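You operate a simulated robot arm through the tools that you are given. There is no shell and no other tool.

The job below is to be done with a simulated robot arm. You get a single attempt, and the scene is never put back.

## Task
Splice the patch film to the main film on the splice table.
Fine: both end bars to the joint line, both clamps shut, then the tape grip across; clamps stay shut. Patch roll and lifter untouched.
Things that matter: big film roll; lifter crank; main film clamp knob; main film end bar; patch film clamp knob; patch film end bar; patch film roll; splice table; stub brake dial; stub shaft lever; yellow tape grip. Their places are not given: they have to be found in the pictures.

The check looks at the end state, three seconds after you hand in, the way a careful person would. Anything else that was tipped, shoved, dropped, spilled or broken makes it a failure.

## Robot
A 7-joint arm with a fingered hand, fixed in place. Base frame: the origin is on the floor under the middle of its stand, x ahead of it, y to its left, z up; the work surface is at about z = 90. Readings come in cm, degrees, newtons and seconds.
With the tool pointing down near the work surface it reaches from about 10 to 78 cm from the base axis. Its first joint turns from -69.0 to 172.0 degrees. Payload 3.4 kg.
The TCP is the grasp point between the finger pads, 3.9 cm short of the fingertips. In the tool frame z runs along the fingers and y along their closing line. The gripper opens to 18 cm; its body begins 11.1 cm behind the TCP. The gripper is a hand of 3 fingers: y runs from the thumb to the fingers, the wrist lies at [0, 0, -26.2] in the tool frame.
Orientation is told as [roll, pitch, yaw] about the base's x, y, z axes, in that order, counted from this pose: with the fingers straight down and closing along the base's y, the tool's x points along the base's -x, its y along +y and its z along -z.

## Interface
- The arm moves only by the tool arm_command. Its argument "plan" is a list of rows, each an object of numbers (a shift or turn left out is 0): "tx", "ty", "tz": the shift along the base's x, y, z in mm; "rx", "ry", "rz": the turn, a rotation vector about the base's x, y, z in degrees. In form: [{"tx": .., "ty": .., "tz": .., "rx": .., "ry": .., "rz": ..}, ...]. A call has 1 to 20 rows; each row shifts and turns the commanded pose from where the row before left it. Rows are played at 5 a second. More than 5 cm and 8.6 degrees between two rows, and nothing of the call is played. Where a pose cannot be reached the arm comes as near as it can. A force on the tool above 50 N (or 10 N above the force at the start of the call, whichever is more), or a blocked arm, ends the call early, and 0.2 s more pass. In this call time passes only in rows, and 0.2 s behind the last. The reply holds the time, the measured pose of the TCP, the force on the tool along the base axes, the opening and the grip force, in the units named above and with some noise, with the torque about the TCP (base axes, N m) and any sound that the robot's microphone picked up.
- Cameras (640 x 400 px; columns grow to the right, rows downward): "scene" is fixed at [4.9, -65.2, 145.32]; the picture's right is [-0.94, 0.35, 0.00], its down [0.35, 0.93, -0.12] and it looks along [-0.04, -0.11, -0.99] (base axes); focal length 214 px, centre (320, 200). "wrist" rides on the gripper at [6.3, -3.6, -12.8] in the tool frame; the picture's right is [0.50, 0.87, 0.00], its down [-0.75, 0.44, -0.49] and it looks along [-0.43, 0.25, 0.87] (tool axes); focal length 226 px, centre (320, 200).
- snapshot(camera): a new picture of that camera. No time passes.
- lift_body(by): moves the trunk up (or, below 0, down) by that many cm; the arm rides with it, the base frame stays. It gives what a move gives, with no picture.
- move_fingers(finger1, finger2, thumb_bend): sets how far each is bent, from 0 (flat) to 1 (curled in); at 0.3 the hand is open as for a grip, at 0.7 the pads meet at the TCP. One left out holds its place. A second passes; each finger stops where it meets its share of the squeeze, and holds until it gets a number again. It is the only way to open and close the hand. It gives what a move gives, with no picture; readings hold the bend of each and the force on the fingers (four entries, about 0 where the hand has none), thumb and palm.
- pixel_to_xyz(camera, pixels): there is no depth. For up to 12 entries [column, row, z] of the newest picture of that camera ("zoom" is the newest enlarged one), the place [x, y] in the base frame at which the ray of that pixel passes the height z, good to about 0.3 cm. No time passes.
- close_up(camera, box): a new picture of the part [left, top, right, bottom] of that camera's present view, enlarged. No time passes.
- sign_off(): hands the job in; it is judged then, once.

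Open the gripper and draw the arm clear of the work before you hand the job in, unless the task says otherwise.

The tools are called as a command line: name --argument value ..., lists and objects as JSON in quotes. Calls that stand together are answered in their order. arm_command: Moves the arm, as the interface text tells. Its arguments: {"type":"object","properties":{"plan":{"type":"array"}},"required":["plan"]} The other tools are called the same way: lift_body (by) moves the trunk up or down; move_fingers (finger1, finger2, thumb_bend) moves the fingers one by one; snapshot (camera) takes a picture; pixel_to_xyz (camera, pixels) gives the place at which the rays of pixels pass given heights; close_up (camera, box) takes an enlarged picture of a part of a camera's view; sign_off () hands the job in.

At the start:

```text
time: 0.0
tcp_pos: [44.01, -28.67, 131.09]
orientation: [0.1, 0.1, -0.1]
wrist_force: [0.5, 0.3, -0.2]
moment: [0.03, 0.04, 0.01]
grip_width: 18.01
grasp_force: 0.0
shape: jaw
bend: [0.3, 0.3, 0.3]
finger forces: [0.1, 0.1, 0.1, 0.0, 0.1, 0.1]
trunk travel left (down, up): [-19.0, 35.3]
```

scene: 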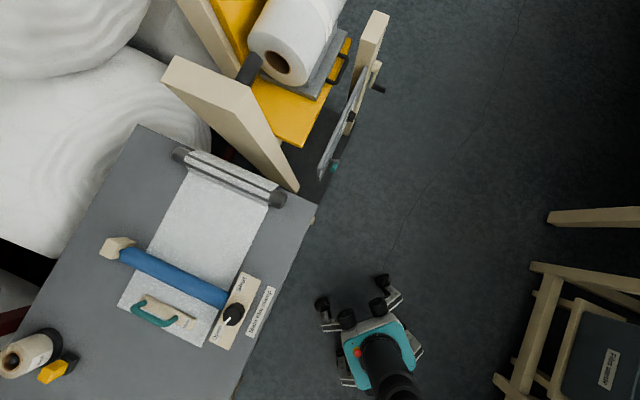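
wrist: 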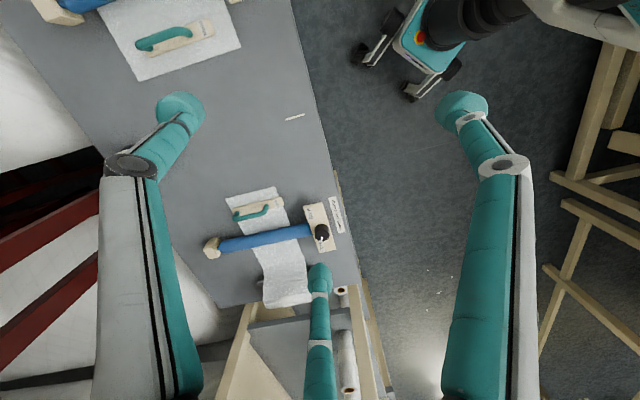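

I begin by looking closer: the scene picture shows the splice table on the left with a blue clamp bar, a black knob near (233,313) and a teal handle near (155,312); the wrist view shows two such stations. I take enlarged pictures to read details.

close_up --camera "scene" --box '[0, 200, 320, 400]'

close_up --camera "wrist" --box '[180, 160, 380, 285]'

close_up --camera "wrist" --box '[0, 0, 320, 200]'

close_up --camera "scene" --box '[100, 0, 420, 200]'

```text
2.00 times, centred on (160, 300) of scene
```

zoom: 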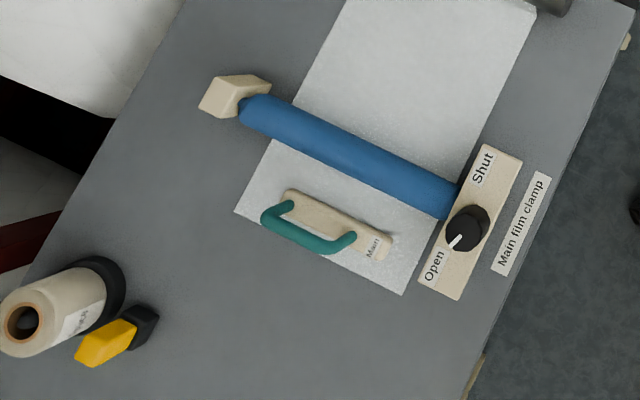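

```text
3.20 times, centred on (280, 222) of wrist
```

zoom: 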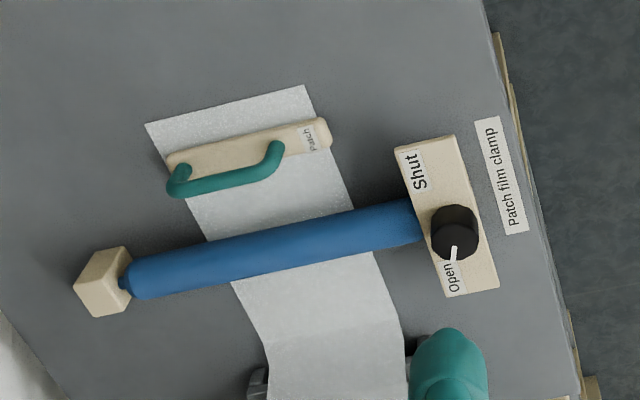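

```text
2.00 times, centred on (160, 100) of wrist
```

zoom: 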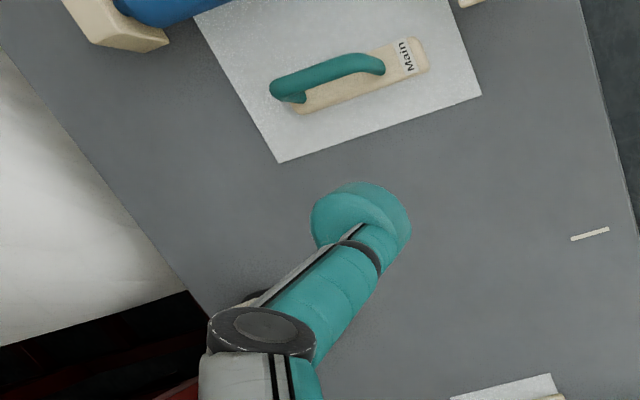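

```text
2.00 times, centred on (260, 100) of scene
```

zoom: 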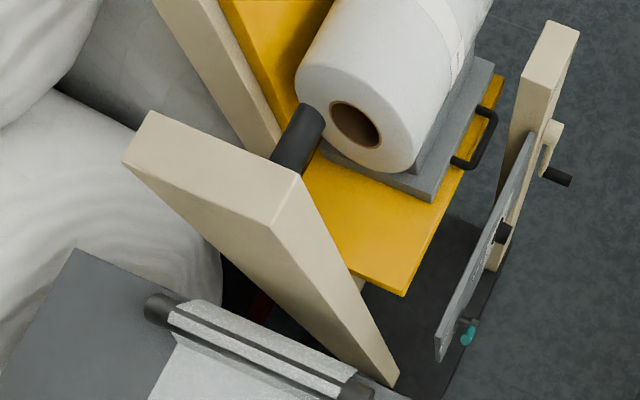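

The joint line seems marked by a white tick at wrist (295,117). I convert several pixels at table height 90 (and a bit above) from both cameras, to check table height and positions.

pixel_to_xyz --camera "scene" --pixels '[[118, 305, 90], [202, 347, 90], [145, 305, 92], [195, 325, 92], [232, 313, 93], [57, 370, 92], [25, 355, 95], [137, 125, 90], [317, 207, 90], [235, 399, 90], [118, 245, 94], [155, 312, 94]]'

pixel_to_xyz --camera "wrist" --pixels '[[139, 81, 90], [241, 47, 90], [295, 117, 90], [233, 212, 92], [283, 200, 92], [322, 232, 93], [258, 210, 94], [225, 199, 90], [276, 187, 90], [165, 40, 94], [212, 28, 92], [359, 283, 90]]'

```text
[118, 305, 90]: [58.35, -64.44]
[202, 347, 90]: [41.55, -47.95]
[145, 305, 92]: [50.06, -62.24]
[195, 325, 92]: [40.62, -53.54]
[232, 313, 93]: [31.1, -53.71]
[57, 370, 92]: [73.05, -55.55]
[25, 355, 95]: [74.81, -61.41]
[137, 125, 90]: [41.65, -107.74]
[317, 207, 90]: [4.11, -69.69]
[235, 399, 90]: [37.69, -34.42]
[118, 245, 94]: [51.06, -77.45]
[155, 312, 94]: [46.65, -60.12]
```

```text
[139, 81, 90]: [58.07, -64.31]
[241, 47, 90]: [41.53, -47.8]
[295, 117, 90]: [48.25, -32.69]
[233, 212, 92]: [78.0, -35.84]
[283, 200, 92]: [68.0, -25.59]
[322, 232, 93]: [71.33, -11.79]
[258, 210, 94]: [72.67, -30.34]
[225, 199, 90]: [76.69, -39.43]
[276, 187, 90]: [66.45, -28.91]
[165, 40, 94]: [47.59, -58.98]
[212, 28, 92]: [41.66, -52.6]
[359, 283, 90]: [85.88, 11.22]
```

Table height 90 agrees between both cameras (film corners match at (58,-64) and (41.5,-48)). Now closer looks at both handles, knobs, the tick and the tape dispenser for triangulating heights.

close_up --camera "wrist" --box '[90, 0, 250, 100]'

close_up --camera "wrist" --box '[220, 260, 400, 372]'

close_up --camera "scene" --box '[0, 300, 160, 400]'

close_up --camera "scene" --box '[110, 260, 290, 372]'

```text
4.00 times, centred on (170, 50) of wrist
```

zoom: 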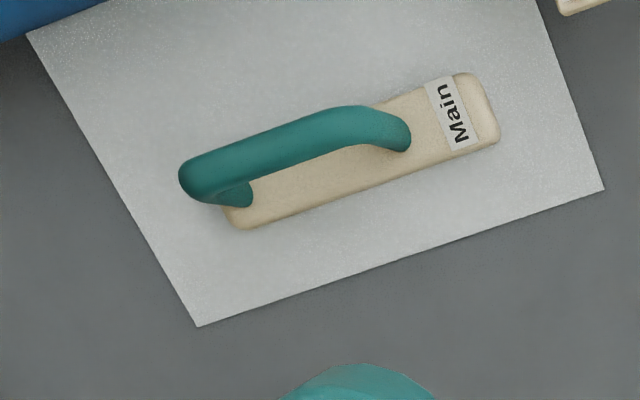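

```text
3.56 times, centred on (310, 316) of wrist
```

zoom: 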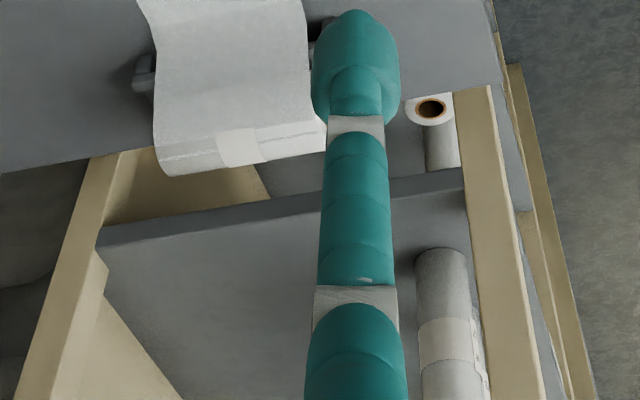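

```text
4.00 times, centred on (80, 350) of scene
```

zoom: 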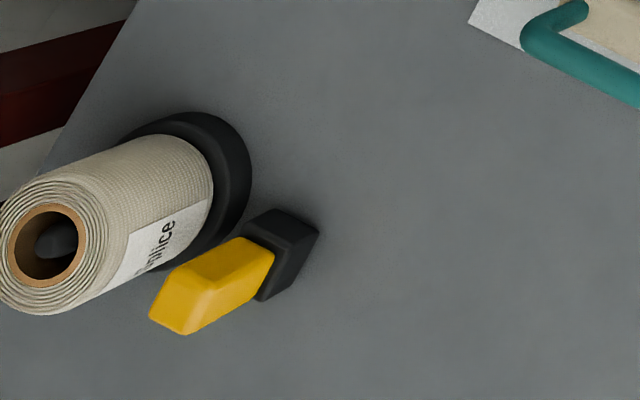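

```text
3.56 times, centred on (200, 316) of scene
```

zoom: 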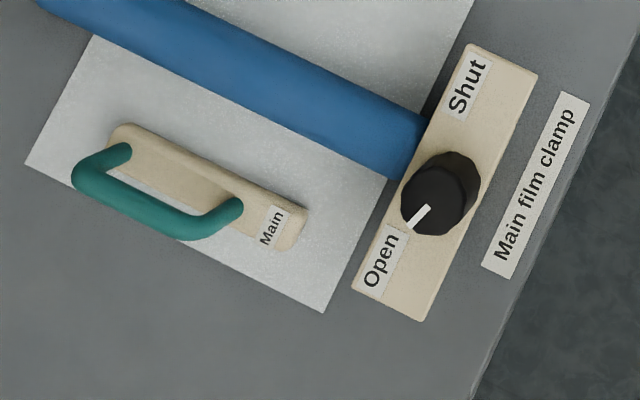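

The handles, knobs (pointers now at "Open") and the upright tape roll with yellow grip on a black foot at scene (60,368) are clear. I turn the hand to yaw -45° so its closing line runs along the film direction, moving slightly for a better view.

arm_command --plan '[{"rz": -7.5, "ty": -20}, {"rz": -7.5, "ty": -20}, {"rz": -7.5, "ty": -20}, {"rz": -7.5, "ty": -20}, {"rz": -7.5, "ty": -20}, {"rz": -7.5, "ty": -20}]'

snapshot --camera "wrist"

snapshot --camera "scene"

```text
time: 1.4
tcp_pos: [43.96, -40.13, 131.21]
orientation: [-0.2, 0.0, -45.3]
wrist_force: [0.1, -0.3, -0.4]
moment: [0.02, -0.02, -0.03]
grip_width: 18.01
grasp_force: 0.1
shape: jaw
bend: [0.3, 0.3, 0.3]
finger forces: [0.0, 0.1, 0.0, 0.0, 0.1, 0.1]
trunk travel left (down, up): [-19.0, 35.3]
```

```text
taken
```

wrist: 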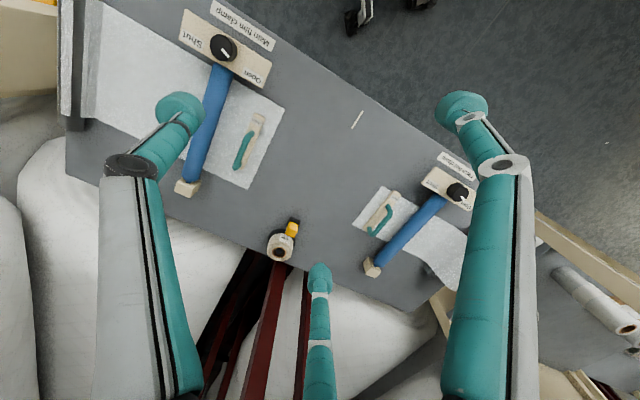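

```text
taken
```

scene: 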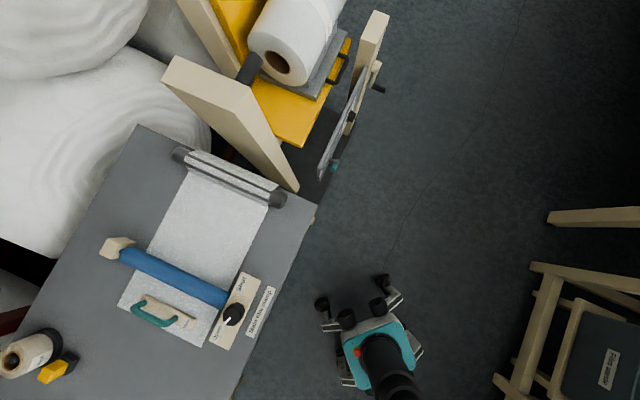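

The whole table is now in the wrist view: main station at left (knob (224,47), handle (248,142)), patch station at right (knob (457,192), handle (382,215)), tick at (357,119), tape grip at (291,228). I zoom in on each.

close_up --camera "wrist" --box '[160, 0, 320, 100]'

close_up --camera "wrist" --box '[190, 90, 350, 190]'

close_up --camera "wrist" --box '[230, 190, 358, 270]'

close_up --camera "wrist" --box '[330, 140, 490, 240]'

```text
4.00 times, centred on (240, 50) of wrist
```

zoom: 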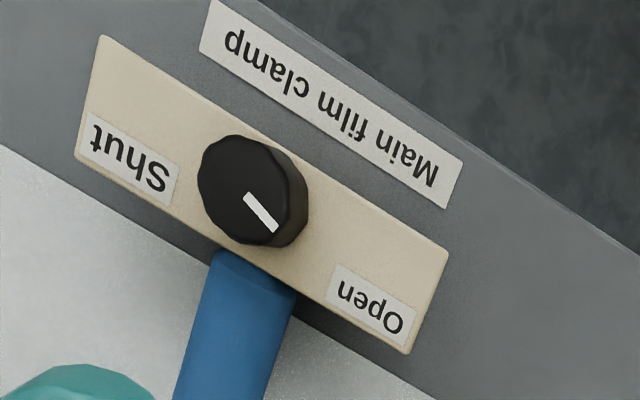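

```text
4.00 times, centred on (270, 140) of wrist
```

zoom: 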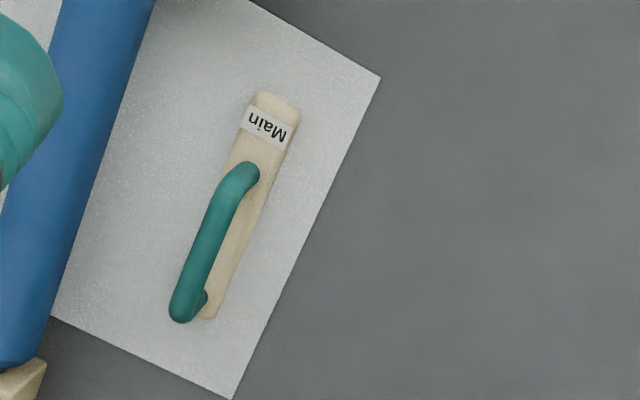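

```text
5.00 times, centred on (294, 230) of wrist
```

zoom: 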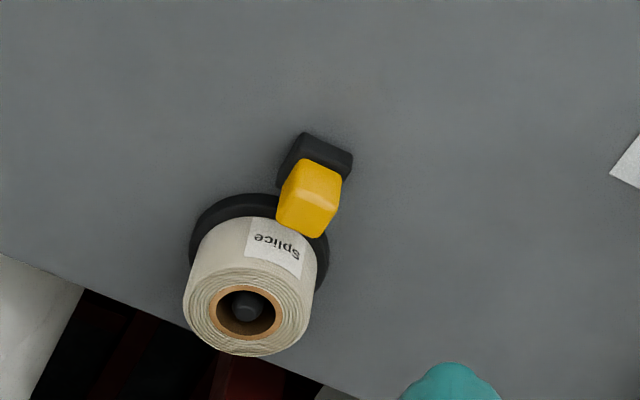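

```text
4.00 times, centred on (410, 190) of wrist
```

zoom: 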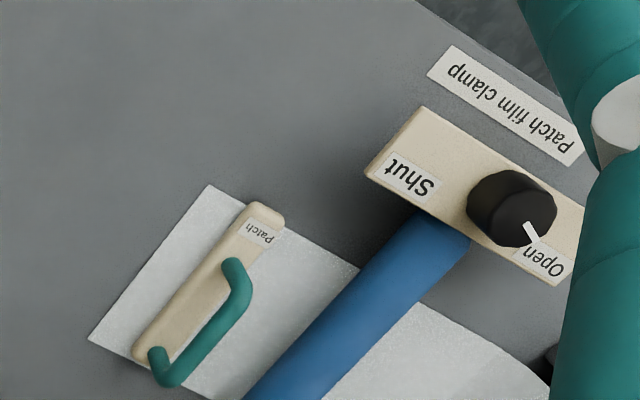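

I triangulate the heights of the main handle, knob tops and the tape grip using scene and wrist pixels at several heights.

pixel_to_xyz --camera "wrist" --pixels '[[235, 166.3, 94], [235, 166.3, 97], [248.75, 135, 94], [248.75, 135, 97], [223, 47, 93], [223, 47, 96], [300, 236, 94], [300, 236, 98], [457, 192, 93], [457, 192, 96], [357, 119, 90], [291, 225, 90]]'

pixel_to_xyz --camera "scene" --pixels '[[134.7, 308.4, 94], [134.7, 308.4, 97], [163.4, 324.7, 94], [163.4, 324.7, 97], [232, 315, 93], [232, 315, 96], [42, 376, 94], [42, 376, 98], [75, 358, 90], [75, 358, 93]]'

```text
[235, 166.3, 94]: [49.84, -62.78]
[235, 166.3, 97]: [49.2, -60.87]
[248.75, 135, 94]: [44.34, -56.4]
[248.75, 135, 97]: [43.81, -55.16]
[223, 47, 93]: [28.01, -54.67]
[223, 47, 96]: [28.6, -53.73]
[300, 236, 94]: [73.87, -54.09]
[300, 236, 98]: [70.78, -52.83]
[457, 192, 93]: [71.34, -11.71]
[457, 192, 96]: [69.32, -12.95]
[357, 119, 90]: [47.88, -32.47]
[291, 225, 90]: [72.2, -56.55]
```

```text
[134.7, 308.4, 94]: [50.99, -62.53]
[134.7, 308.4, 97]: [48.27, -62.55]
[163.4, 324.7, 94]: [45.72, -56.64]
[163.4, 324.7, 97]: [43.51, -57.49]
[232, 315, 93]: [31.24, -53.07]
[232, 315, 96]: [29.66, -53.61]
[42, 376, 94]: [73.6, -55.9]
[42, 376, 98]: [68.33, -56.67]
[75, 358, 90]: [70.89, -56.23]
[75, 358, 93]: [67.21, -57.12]
```

Handle top lies around z≈95 at (47.2,-59.3). Next I measure pointer directions and plate geometry of the main knob from an enlarged view.

close_up --camera "wrist" --box '[160, 0, 320, 100]'

pixel_to_xyz --camera "zoom" --pixels '[[245, 190, 95], [248, 196, 95], [275, 230, 95], [270, 205, 91], [130, 160, 91], [370, 305, 91], [102, 36, 91], [76, 158, 91], [448, 252, 91], [408, 353, 91], [198, 190, 95], [285, 190, 95]]'

close_up --camera "scene" --box '[190, 260, 286, 320]'

```text
4.00 times, centred on (240, 50) of wrist
```

zoom: 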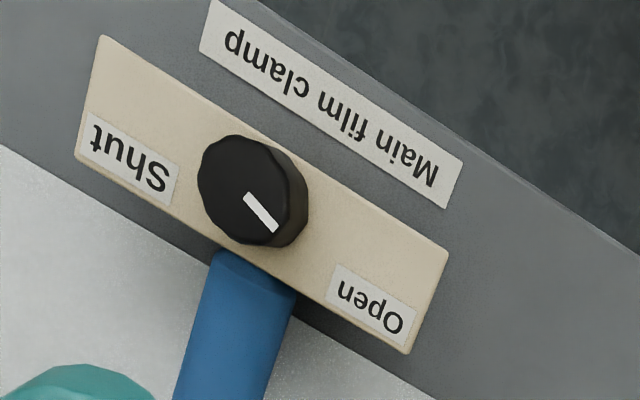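

```text
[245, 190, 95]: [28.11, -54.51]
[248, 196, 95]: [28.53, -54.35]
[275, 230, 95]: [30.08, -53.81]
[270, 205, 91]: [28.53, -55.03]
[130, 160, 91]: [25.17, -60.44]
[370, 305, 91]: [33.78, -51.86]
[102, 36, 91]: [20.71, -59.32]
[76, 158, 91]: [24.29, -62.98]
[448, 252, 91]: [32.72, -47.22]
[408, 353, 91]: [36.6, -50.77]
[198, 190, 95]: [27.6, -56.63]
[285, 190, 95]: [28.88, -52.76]
```

```text
6.67 times, centred on (238, 290) of scene
```

zoom: 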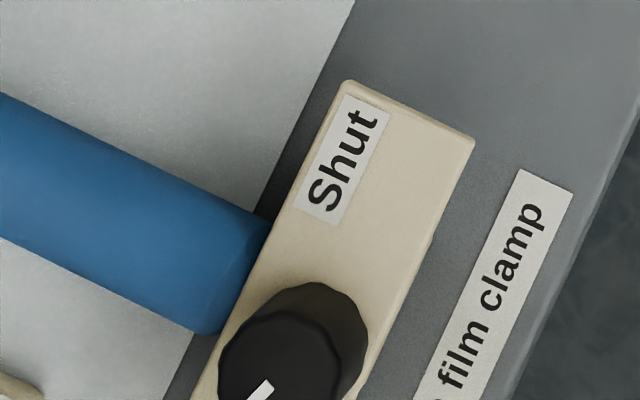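

The plate corners disagree between cameras at z=91, so I check wrist-view consistency on film corners and plate corners at higher z.

pixel_to_xyz --camera "wrist" --pixels '[[285, 109.25, 90], [248.25, 189.5, 90], [185.5, 9, 95], [179, 39.5, 95], [272, 63, 95], [262, 88.2, 95], [185.5, 9, 93], [179, 39.5, 93], [272, 63, 93], [262, 88.2, 93]]'

pixel_to_xyz --camera "scene" --pixels '[[242.2, 272.7, 95], [261, 281.1, 95], [229.5, 350.6, 95], [209, 340.7, 95], [242.2, 272.7, 93], [261, 281.1, 93], [229.5, 350.6, 93], [209, 340.7, 93]]'

```text
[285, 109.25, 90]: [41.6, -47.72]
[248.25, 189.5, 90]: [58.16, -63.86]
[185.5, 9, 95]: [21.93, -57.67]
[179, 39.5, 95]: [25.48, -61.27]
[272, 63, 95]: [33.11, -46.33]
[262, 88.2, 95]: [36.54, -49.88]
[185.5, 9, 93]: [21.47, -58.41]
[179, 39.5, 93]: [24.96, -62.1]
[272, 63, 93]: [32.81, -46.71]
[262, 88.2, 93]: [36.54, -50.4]
```

```text
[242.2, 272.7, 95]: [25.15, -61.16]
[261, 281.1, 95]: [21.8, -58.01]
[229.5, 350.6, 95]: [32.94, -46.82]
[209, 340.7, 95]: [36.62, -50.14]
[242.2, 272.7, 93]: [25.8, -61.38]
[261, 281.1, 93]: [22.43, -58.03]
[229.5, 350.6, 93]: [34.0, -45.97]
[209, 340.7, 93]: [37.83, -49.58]
```

Plate tops match at z≈95 in both cameras (centre about (29.3,-54)), so the knobs sit high, top ≈ z 97.5. Now I measure the blue clamp bar, end bar edges and patch station at plausible heights.

pixel_to_xyz --camera "wrist" --pixels '[[228.75, 90, 93], [198.75, 181, 93], [222, 70, 94], [190, 180, 94], [261, 114, 91.5], [243, 168, 91.5], [431, 192, 95], [421, 182, 95], [474, 211, 95], [435, 167, 95], [389, 238, 94], [393, 206, 94]]'

pixel_to_xyz --camera "scene" --pixels '[[127.5, 252.5, 93], [225, 300, 93], [127.5, 252.5, 94.5], [225, 300, 94.5], [121, 260, 93], [222, 309, 93], [104, 256, 90], [142, 299, 91.5], [194, 327, 91.5]]'

close_up --camera "wrist" --box '[340, 180, 436, 240]'

```text
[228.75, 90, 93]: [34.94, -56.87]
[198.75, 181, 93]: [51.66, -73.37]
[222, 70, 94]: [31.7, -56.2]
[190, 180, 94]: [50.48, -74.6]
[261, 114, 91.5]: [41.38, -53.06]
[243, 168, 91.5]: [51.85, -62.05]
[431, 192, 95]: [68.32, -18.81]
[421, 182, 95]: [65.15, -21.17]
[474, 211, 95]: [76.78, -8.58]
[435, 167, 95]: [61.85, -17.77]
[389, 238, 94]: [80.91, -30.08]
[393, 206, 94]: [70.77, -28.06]
```

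```text
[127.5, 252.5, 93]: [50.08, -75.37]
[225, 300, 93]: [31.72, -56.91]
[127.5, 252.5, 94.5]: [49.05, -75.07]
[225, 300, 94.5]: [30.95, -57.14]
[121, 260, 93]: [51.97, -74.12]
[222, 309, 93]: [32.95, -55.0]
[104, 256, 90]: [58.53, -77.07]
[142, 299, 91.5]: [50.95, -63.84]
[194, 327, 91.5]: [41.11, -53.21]
```

```text
6.67 times, centred on (388, 210) of wrist
```

zoom: 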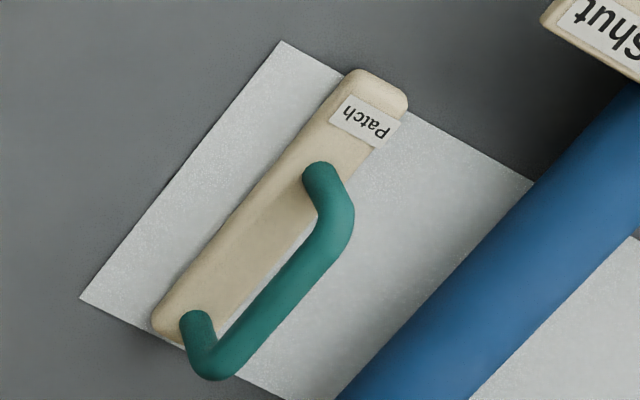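

Blue clamp bar near edge is at u≈-15.5 (u along film), main handle at u≈-8.5, leaving 7 cm; so I pre-close the hand before descending and look at its shape.

move_fingers --finger1 0.5 --finger2 0.5 --thumb_bend 0.54

arm_command --plan '[{"tx": 8, "ty": -40, "tz": -30}, {"tx": 8, "ty": -40, "tz": -30}, {"tx": 8, "ty": -40, "tz": -30}, {"tx": 8, "ty": -40, "tz": -30}, {"tx": 4, "ty": -32, "tz": -20}]'

snapshot --camera "wrist"

snapshot --camera "scene"

```text
time: 2.4
tcp_pos: [43.81, -40.07, 131.16]
orientation: [-0.3, -0.2, -44.9]
wrist_force: [-0.3, 0.1, 0.2]
moment: [0.02, 0.01, -0.02]
grip_width: 6.56
grasp_force: 0.1
shape: fingers
bend: [0.5, 0.5, 0.54]
finger forces: [0.0, 0.0, 0.0, 0.0, 0.1, 0.0]
trunk travel left (down, up): [-19.0, 35.3]
```

```text
refused: row 1 steps farther than a row can; nothing moved
```

```text
taken
```

wrist: 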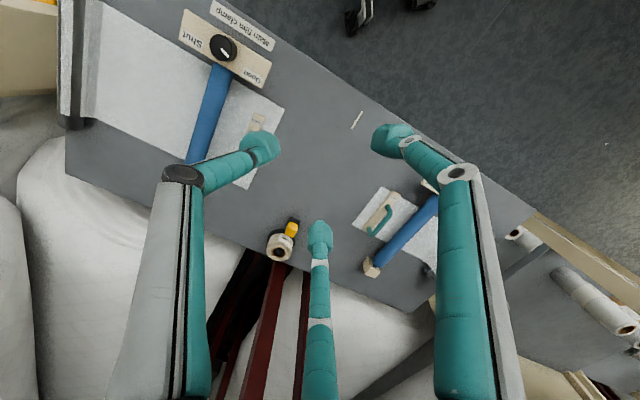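

```text
taken
```

scene: 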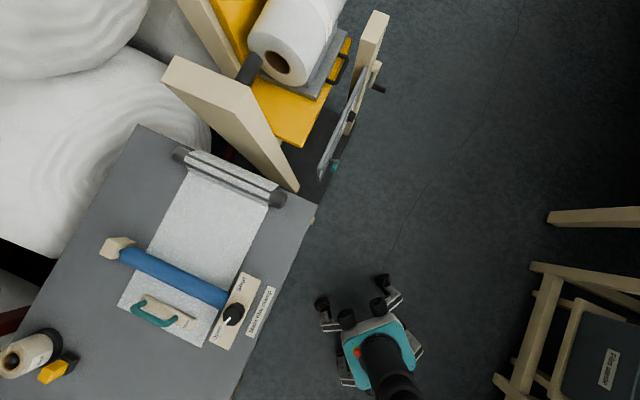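

Refused because the first row was just over 5 cm; I repeat with smaller steps to hover above the main handle.

arm_command --plan '[{"tx": 6, "ty": -32, "tz": -28}, {"tx": 6, "ty": -32, "tz": -28}, {"tx": 6, "ty": -32, "tz": -28}, {"tx": 6, "ty": -32, "tz": -28}, {"tx": 6, "ty": -32, "tz": -28}, {"tx": 4, "ty": -32, "tz": -28}]'

snapshot --camera "wrist"

snapshot --camera "scene"

```text
time: 3.8
tcp_pos: [47.51, -59.43, 114.22]
orientation: [-0.3, 0.1, -45.0]
wrist_force: [0.0, -0.3, 0.2]
moment: [0.0, 0.02, 0.0]
grip_width: 6.55
grasp_force: 0.1
shape: fingers
bend: [0.5, 0.5, 0.54]
finger forces: [0.0, 0.0, 0.0, 0.1, 0.1, 0.0]
trunk travel left (down, up): [-19.0, 35.3]
```

```text
taken
```

wrist: 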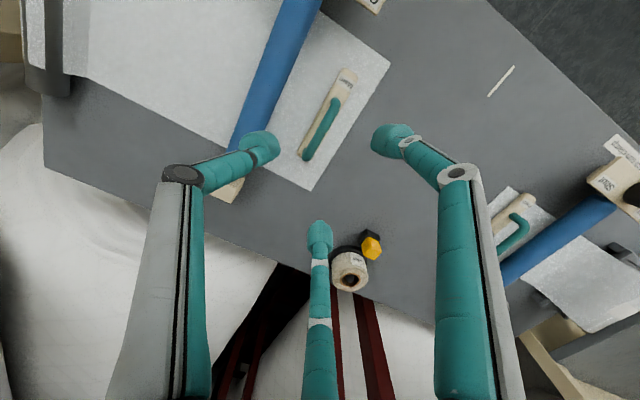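

```text
taken
```

scene: 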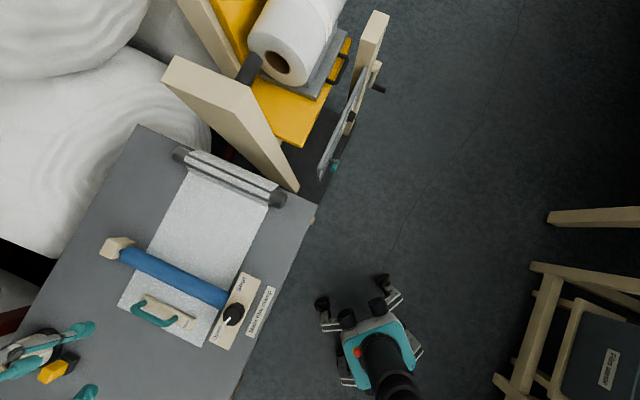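

The hand hovers over the main handle; I re-measure the handle (top from (336,101) to (306,157)) and tape grip (371,247) from this closer view.

close_up --camera "wrist" --box '[260, 50, 404, 140]'

pixel_to_xyz --camera "wrist" --pixels '[[336, 101, 95], [306, 157, 95], [390, 63, 90], [312, 190, 90], [501, 81, 90], [336, 101, 96], [306, 157, 96]]'

close_up --camera "wrist" --box '[310, 210, 422, 280]'

```text
4.44 times, centred on (332, 95) of wrist
```

zoom: 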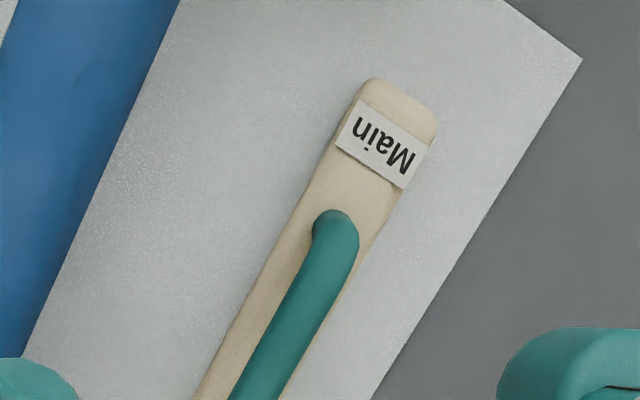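

```text
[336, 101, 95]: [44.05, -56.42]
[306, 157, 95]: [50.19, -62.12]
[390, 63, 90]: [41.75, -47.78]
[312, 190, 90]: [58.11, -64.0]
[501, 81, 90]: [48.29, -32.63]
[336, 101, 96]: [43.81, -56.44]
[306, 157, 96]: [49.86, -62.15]
```

```text
5.71 times, centred on (366, 245) of wrist
```

zoom: 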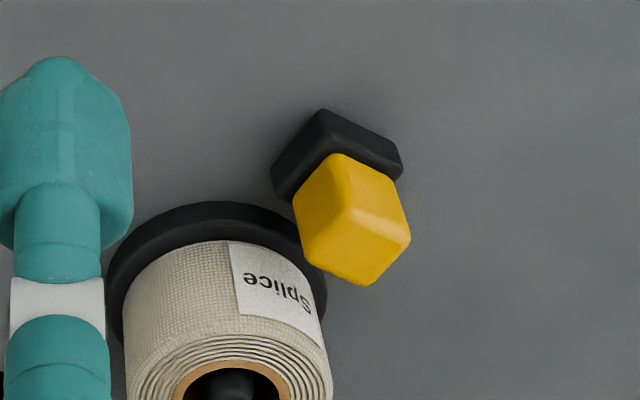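

Handle centre confirmed at about (47.1,-59.3,95), matching the TCP column. I descend with the fingers straddling the handle to TCP z≈97.5.

arm_command --plan '[{"tz": -35}, {"tz": -35}, {"tz": -35}, {"tz": -30}, {"tz": -20}, {"tz": -12}]'

snapshot --camera "wrist"

close_up --camera "scene" --box '[80, 240, 240, 340]'

```text
time: 5.2
tcp_pos: [47.24, -59.32, 97.45]
orientation: [-0.3, -0.2, -45.0]
wrist_force: [-0.2, 0.2, 0.0]
moment: [0.0, 0.0, -0.02]
grip_width: 6.54
grasp_force: 0.0
shape: fingers
bend: [0.5, 0.5, 0.54]
finger forces: [0.0, 0.0, 0.0, 0.0, 0.0, 0.0]
trunk travel left (down, up): [-19.0, 35.3]
```

```text
taken
```

wrist: 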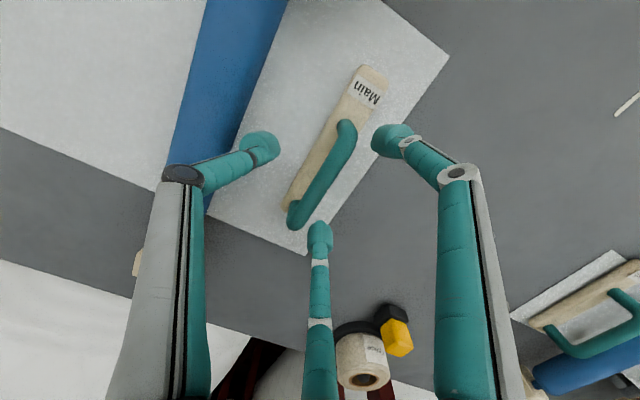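

```text
4.00 times, centred on (160, 290) of scene
```

zoom: 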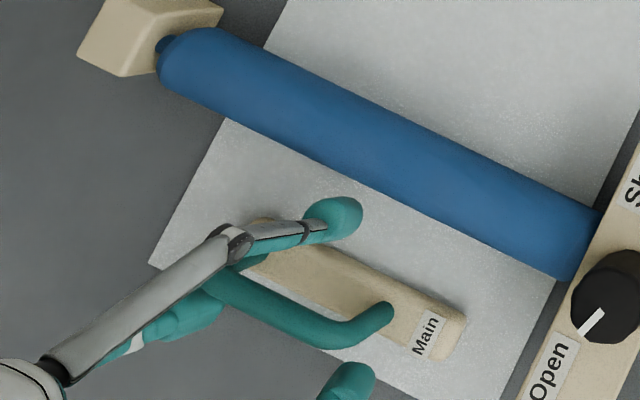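

The handle lies centred between the fingers with no contact. I lower 1 cm more and close the fingers on it.

arm_command --plan '[{"tz": -5}, {"tz": -5}]'

move_fingers --finger1 0.7 --finger2 0.7 --thumb_bend 0.7

snapshot --camera "wrist"

close_up --camera "scene" --box '[80, 240, 240, 340]'

```text
time: 5.8
tcp_pos: [47.16, -59.38, 96.64]
orientation: [-0.2, 0.0, -44.9]
wrist_force: [0.3, -0.5, 0.0]
moment: [-0.04, 0.02, -0.01]
grip_width: 6.52
grasp_force: 0.1
shape: fingers
bend: [0.5, 0.5, 0.54]
finger forces: [0.0, 0.0, 0.0, 0.0, 0.0, 0.1]
trunk travel left (down, up): [-19.0, 35.3]
```

```text
time: 6.8
tcp_pos: [47.37, -59.37, 96.58]
orientation: [-0.2, -0.1, -45.1]
wrist_force: [2.3, 1.7, -1.1]
moment: [-0.04, -0.07, 0.03]
grip_width: 0.02
grasp_force: 0.8
shape: fingers
bend: [0.69, 0.69, 0.7]
finger forces: [1.2, 1.2, 0.1, 0.0, 0.0, 0.0]
trunk travel left (down, up): [-19.0, 35.3]
```

```text
taken
```

wrist: 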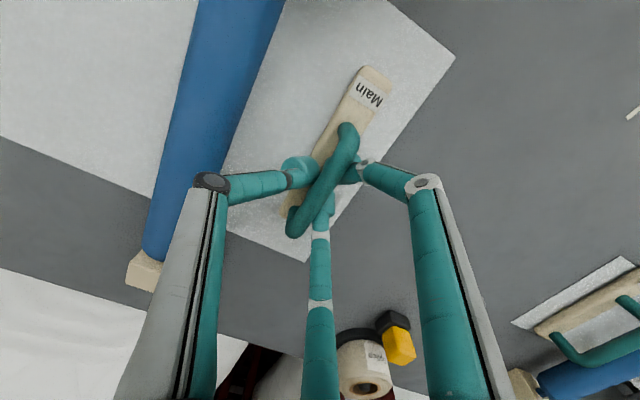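

```text
4.00 times, centred on (160, 290) of scene
```

zoom: 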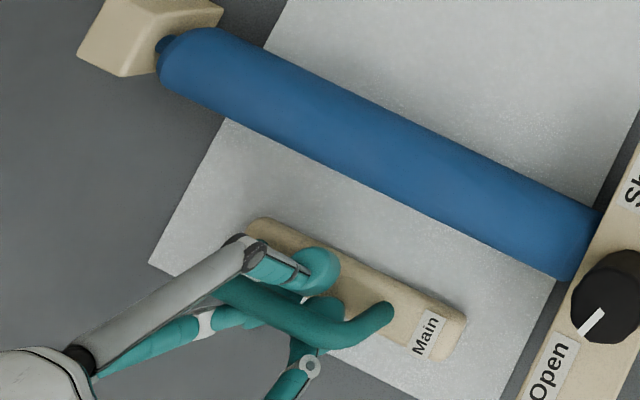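

Contact is light (1.2 N). I squeeze a bit more for a firm hold before sliding.

move_fingers --finger1 0.8 --finger2 0.8 --thumb_bend 0.8

```text
time: 7.8
tcp_pos: [47.24, -59.47, 96.59]
orientation: [-0.2, -0.1, -45.1]
wrist_force: [-0.2, 0.6, -5.0]
moment: [-0.01, 0.01, 0.02]
grip_width: 0.0
grasp_force: 0.0
shape: fingers
bend: [0.71, 0.71, 0.74]
finger forces: [0.1, 0.0, 0.0, 0.1, 0.1, 0.1]
trunk travel left (down, up): [-19.0, 35.3]
```

Finger forces dropped to about 0, so the grip state may have changed; I look.

snapshot --camera "wrist"

close_up --camera "wrist" --box '[240, 100, 400, 200]'

close_up --camera "scene" --box '[80, 240, 240, 340]'

```text
taken
```

wrist: 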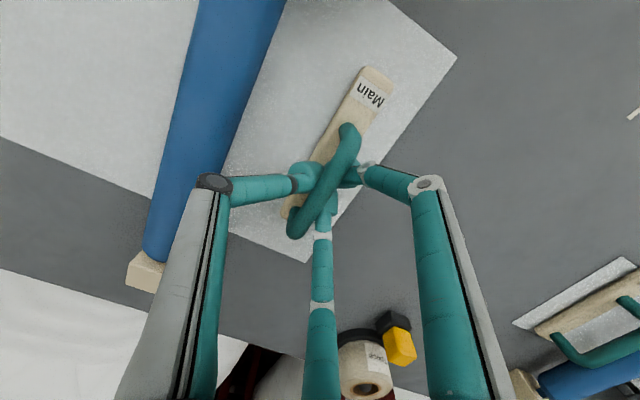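

```text
4.00 times, centred on (320, 150) of wrist
```

zoom: 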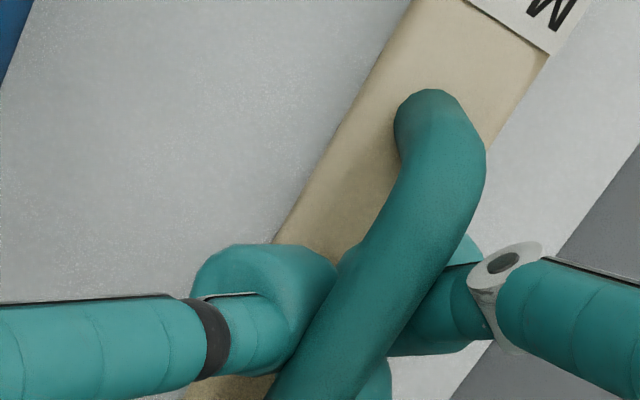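

```text
4.00 times, centred on (160, 290) of scene
```

zoom: 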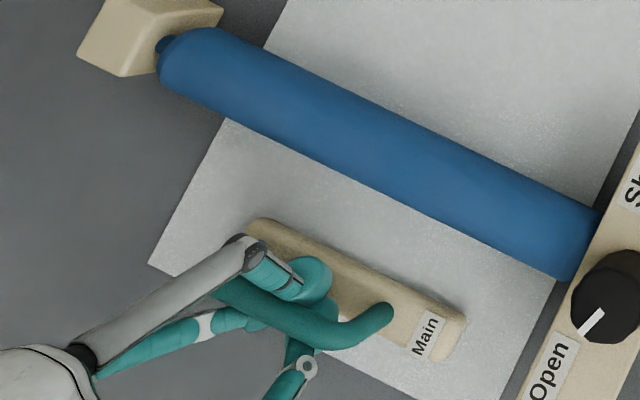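

The fingertips have hooked under the handle bar, caging it with the thumb behind it—good for dragging. I slide 8 cm along +u (base +x,+y at 45°) and watch the force.

arm_command --plan '[{"tx": 5, "ty": 5}, {"tx": 7.1, "ty": 7.1}, {"tx": 7.1, "ty": 7.1}, {"tx": 7.1, "ty": 7.1}, {"tx": 7.1, "ty": 7.1}, {"tx": 7.1, "ty": 7.1}, {"tx": 7.1, "ty": 7.1}, {"tx": 7.1, "ty": 7.1}]'

snapshot --camera "wrist"

snapshot --camera "scene"

```text
time: 9.6
tcp_pos: [52.67, -53.93, 96.56]
orientation: [-0.2, 0.0, -45.1]
wrist_force: [-0.9, -0.3, -9.4]
moment: [-0.02, 0.01, 0.0]
grip_width: 0.0
grasp_force: 8.8
shape: fingers
bend: [0.71, 0.71, 0.74]
finger forces: [0.0, 0.0, 0.1, 0.1, 18.2, 0.1]
trunk travel left (down, up): [-19.0, 35.3]
```

```text
taken
```

wrist: 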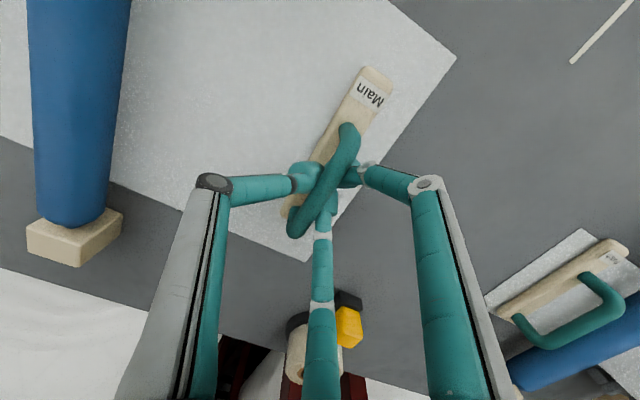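

```text
taken
```

scene: 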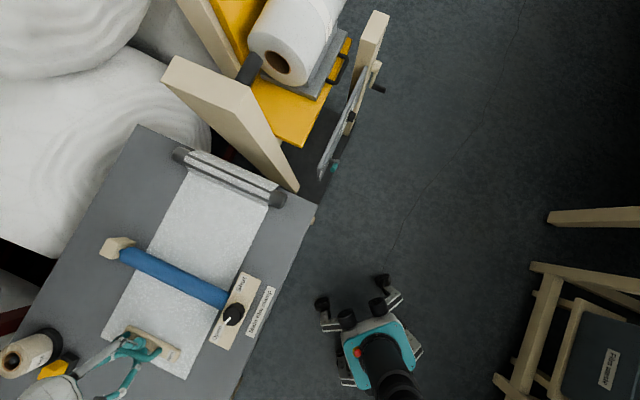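

The bar and film follow smoothly (low force). I continue about 6.4 cm, then re-measure the film edge against the tick.

arm_command --plan '[{"tx": 6.5, "ty": 6.5}, {"tx": 6.5, "ty": 6.5}, {"tx": 6.5, "ty": 6.5}, {"tx": 6.5, "ty": 6.5}, {"tx": 6.5, "ty": 6.5}, {"tx": 6.5, "ty": 6.5}, {"tx": 6.5, "ty": 6.5}]'

snapshot --camera "wrist"

snapshot --camera "scene"

```text
time: 11.2
tcp_pos: [57.25, -49.48, 96.56]
orientation: [-0.2, 0.0, -45.1]
wrist_force: [-2.1, 0.7, -10.1]
moment: [0.02, 0.02, 0.03]
grip_width: 0.0
grasp_force: 9.2
shape: fingers
bend: [0.71, 0.71, 0.74]
finger forces: [0.0, 0.0, 0.0, 0.1, 18.5, 0.1]
trunk travel left (down, up): [-19.0, 35.3]
```

```text
taken
```

wrist: 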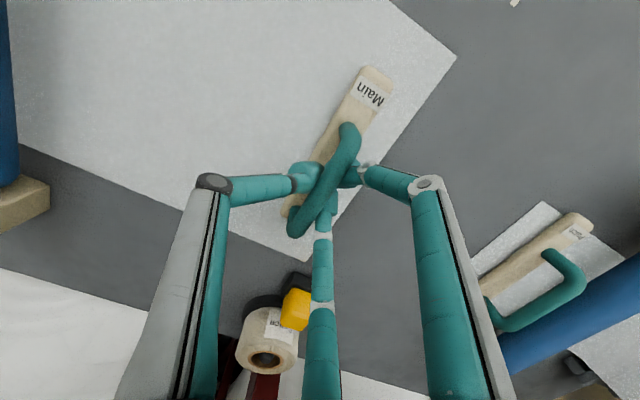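

```text
taken
```

scene: 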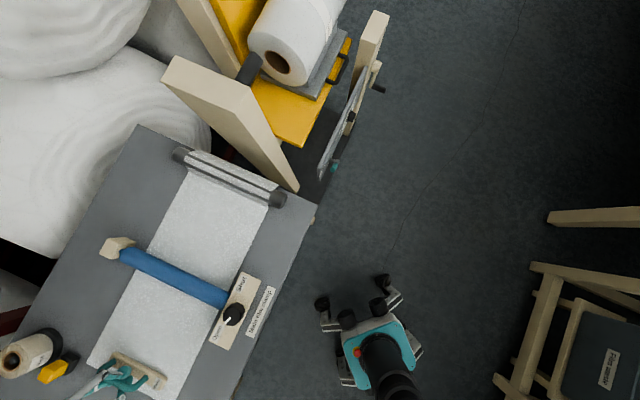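

Film corners are now at wrist (456,57) and (306,262), and the tick end at (514,3). I compute how far is left.

close_up --camera "wrist" --box '[400, 0, 560, 100]'

pixel_to_xyz --camera "wrist" --pixels '[[456, 57, 90], [306, 262, 90], [512, 5, 90], [295, 278, 90], [543, 202, 90], [482, 278, 90], [376, 66, 91.5], [394, 80, 91.5], [296, 295, 95]]'

```text
4.00 times, centred on (480, 50) of wrist
```

zoom: 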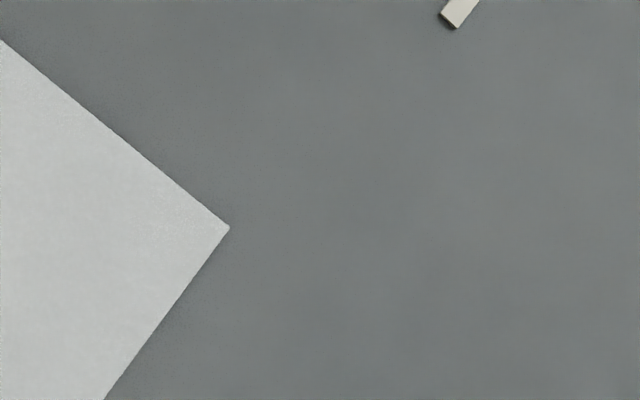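

```text
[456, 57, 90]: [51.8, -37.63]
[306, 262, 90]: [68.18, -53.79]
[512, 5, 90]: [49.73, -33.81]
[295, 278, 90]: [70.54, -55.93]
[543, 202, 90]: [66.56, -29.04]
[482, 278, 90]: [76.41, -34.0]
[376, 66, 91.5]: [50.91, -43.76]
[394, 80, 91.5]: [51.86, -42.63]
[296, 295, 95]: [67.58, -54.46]
```

Film edge is at u≈10.1, tick at u≈11.1: about 1 cm to go. I push 1 cm in small steps, watching for a stop.

arm_command --plan '[{"tx": 2.4, "ty": 2.4}, {"tx": 2.4, "ty": 2.4}, {"tx": 2.4, "ty": 2.4}]'

close_up --camera "wrist" --box '[400, 0, 560, 100]'

snapshot --camera "wrist"

```text
time: 12.0
tcp_pos: [57.9, -48.66, 96.52]
orientation: [-0.2, -0.1, -45.1]
wrist_force: [-3.5, -3.3, -7.7]
moment: [-0.03, 0.06, 0.04]
grip_width: 0.0
grasp_force: 10.0
shape: fingers
bend: [0.71, 0.71, 0.73]
finger forces: [0.0, 0.1, 0.0, 0.1, 19.8, 0.0]
trunk travel left (down, up): [-19.0, 35.3]
```

```text
4.00 times, centred on (480, 50) of wrist
```

zoom: 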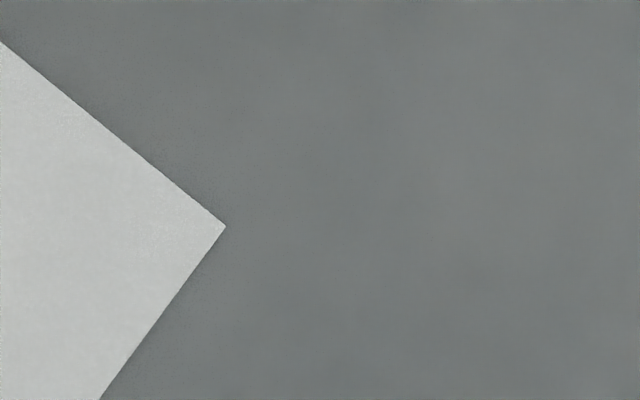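

```text
taken
```

wrist: 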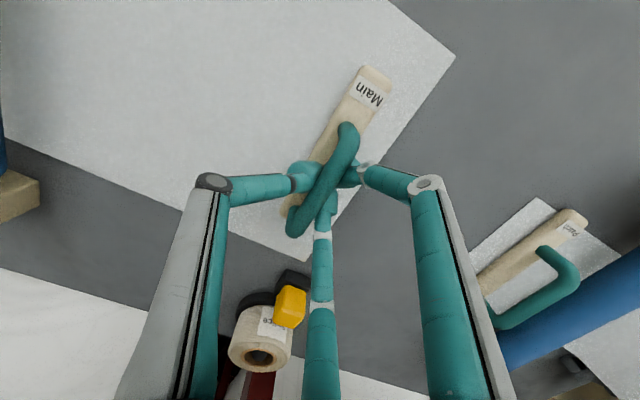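

Resisting force rose to ~5 N horizontally and the film lagged slightly, hinting at a stop. I push 0.3 cm more to feel it.

arm_command --plan '[{"tx": 1.1, "ty": 1.1}, {"tx": 1.1, "ty": 1.1}]'

close_up --camera "wrist" --box '[400, 0, 560, 100]'

```text
time: 12.6
tcp_pos: [57.82, -48.6, 96.62]
orientation: [-0.2, -0.1, -45.2]
wrist_force: [-7.8, -6.5, -4.0]
moment: [-0.12, 0.13, -0.04]
grip_width: 0.0
grasp_force: 10.6
shape: fingers
bend: [0.72, 0.72, 0.73]
finger forces: [0.0, 0.1, 0.0, 0.0, 21.6, 0.1]
trunk travel left (down, up): [-19.0, 35.3]
```

```text
4.00 times, centred on (480, 50) of wrist
```

zoom: 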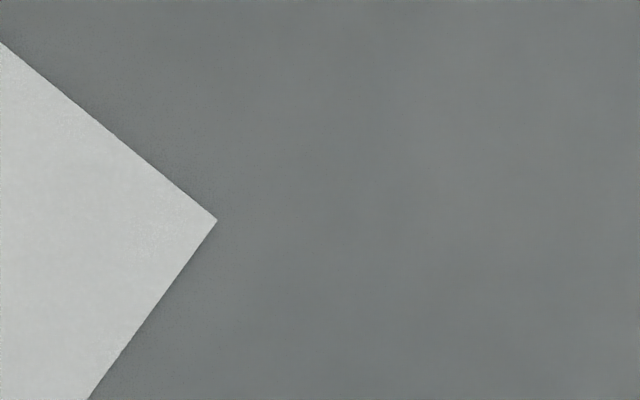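

The bar is at its stop (≈10 N, film no longer follows), film edge at the joint line. I relax the push by ~2 mm and then open the fingers moderately.

arm_command --plan '[{"tx": -1.2, "ty": -1.2}]'

move_fingers --finger1 0.5 --finger2 0.5 --thumb_bend 0.54

snapshot --camera "wrist"

snapshot --camera "scene"

```text
time: 13.0
tcp_pos: [57.95, -48.58, 96.45]
orientation: [-0.2, -0.1, -45.0]
wrist_force: [-4.3, -4.9, -6.6]
moment: [-0.12, 0.05, 0.01]
grip_width: 0.01
grasp_force: 11.0
shape: fingers
bend: [0.72, 0.72, 0.73]
finger forces: [0.0, 0.0, 0.0, 0.0, 21.0, 0.0]
trunk travel left (down, up): [-19.0, 35.3]
```

```text
time: 14.0
tcp_pos: [58.0, -48.65, 96.62]
orientation: [-0.1, -0.2, -45.0]
wrist_force: [-0.6, -0.1, 0.1]
moment: [0.02, 0.0, 0.0]
grip_width: 6.43
grasp_force: 0.0
shape: fingers
bend: [0.5, 0.5, 0.54]
finger forces: [0.0, 0.1, 0.0, 0.1, 0.0, 0.0]
trunk travel left (down, up): [-19.0, 35.3]
```

```text
taken
```

wrist: 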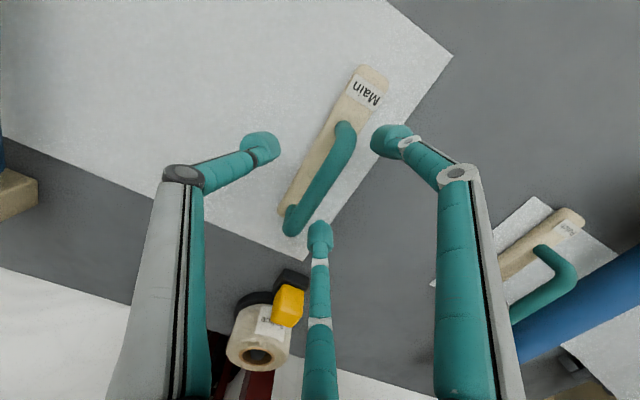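

```text
taken
```

scene: 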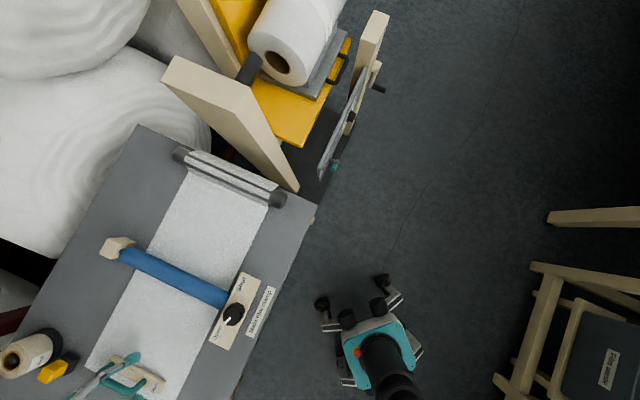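

Fingers released without contact forces. I raise the hand straight up 15 cm and verify the film edge position against the tick.

arm_command --plan '[{"tz": 20}, {"tz": 35}, {"tz": 40}, {"tz": 40}, {"tz": 30}]'

snapshot --camera "wrist"

snapshot --camera "scene"

```text
time: 15.2
tcp_pos: [57.93, -48.52, 113.15]
orientation: [-0.3, -0.1, -45.1]
wrist_force: [0.5, -0.1, 0.2]
moment: [-0.01, 0.0, -0.01]
grip_width: 6.43
grasp_force: 0.0
shape: fingers
bend: [0.5, 0.5, 0.54]
finger forces: [0.0, 0.1, 0.0, 0.1, 0.0, 0.0]
trunk travel left (down, up): [-19.0, 35.3]
```

```text
taken
```

wrist: 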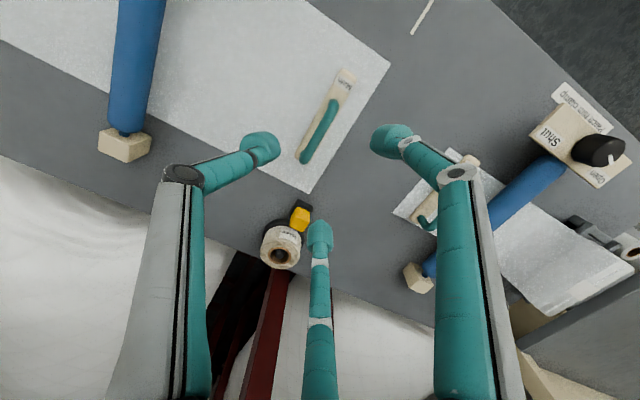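

```text
taken
```

scene: 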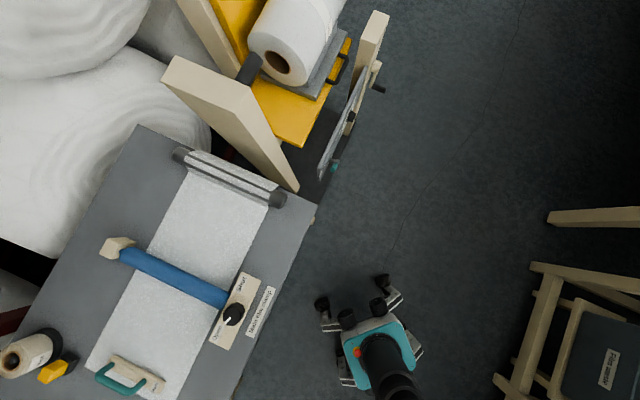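

I check the film edge corners (390,62), (310,192) against tick ends (412,33), (433,0).

close_up --camera "wrist" --box '[340, 0, 500, 100]'

pixel_to_xyz --camera "wrist" --pixels '[[390, 62, 90], [310, 193, 90], [412, 33, 90], [433, 1, 90], [296, 215, 90], [302, 223, 95]]'

close_up --camera "wrist" --box '[240, 180, 336, 240]'

```text
4.00 times, centred on (420, 50) of wrist
```

zoom: 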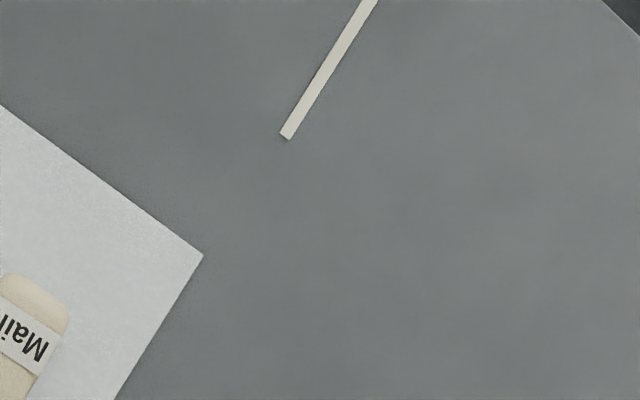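

```text
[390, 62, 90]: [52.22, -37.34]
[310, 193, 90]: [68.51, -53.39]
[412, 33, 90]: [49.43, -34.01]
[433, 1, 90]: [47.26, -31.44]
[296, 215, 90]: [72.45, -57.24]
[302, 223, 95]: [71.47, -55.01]
```

```text
6.67 times, centred on (288, 210) of wrist
```

zoom: 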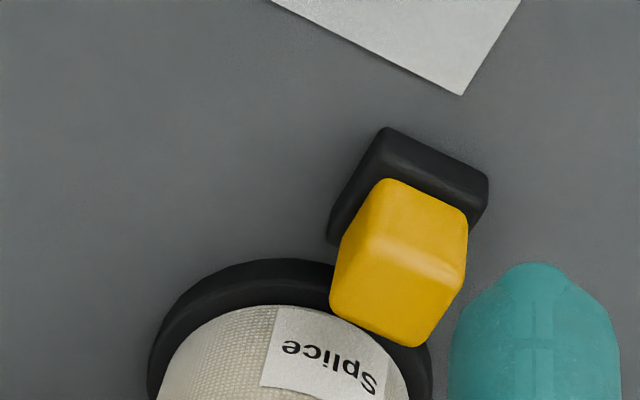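

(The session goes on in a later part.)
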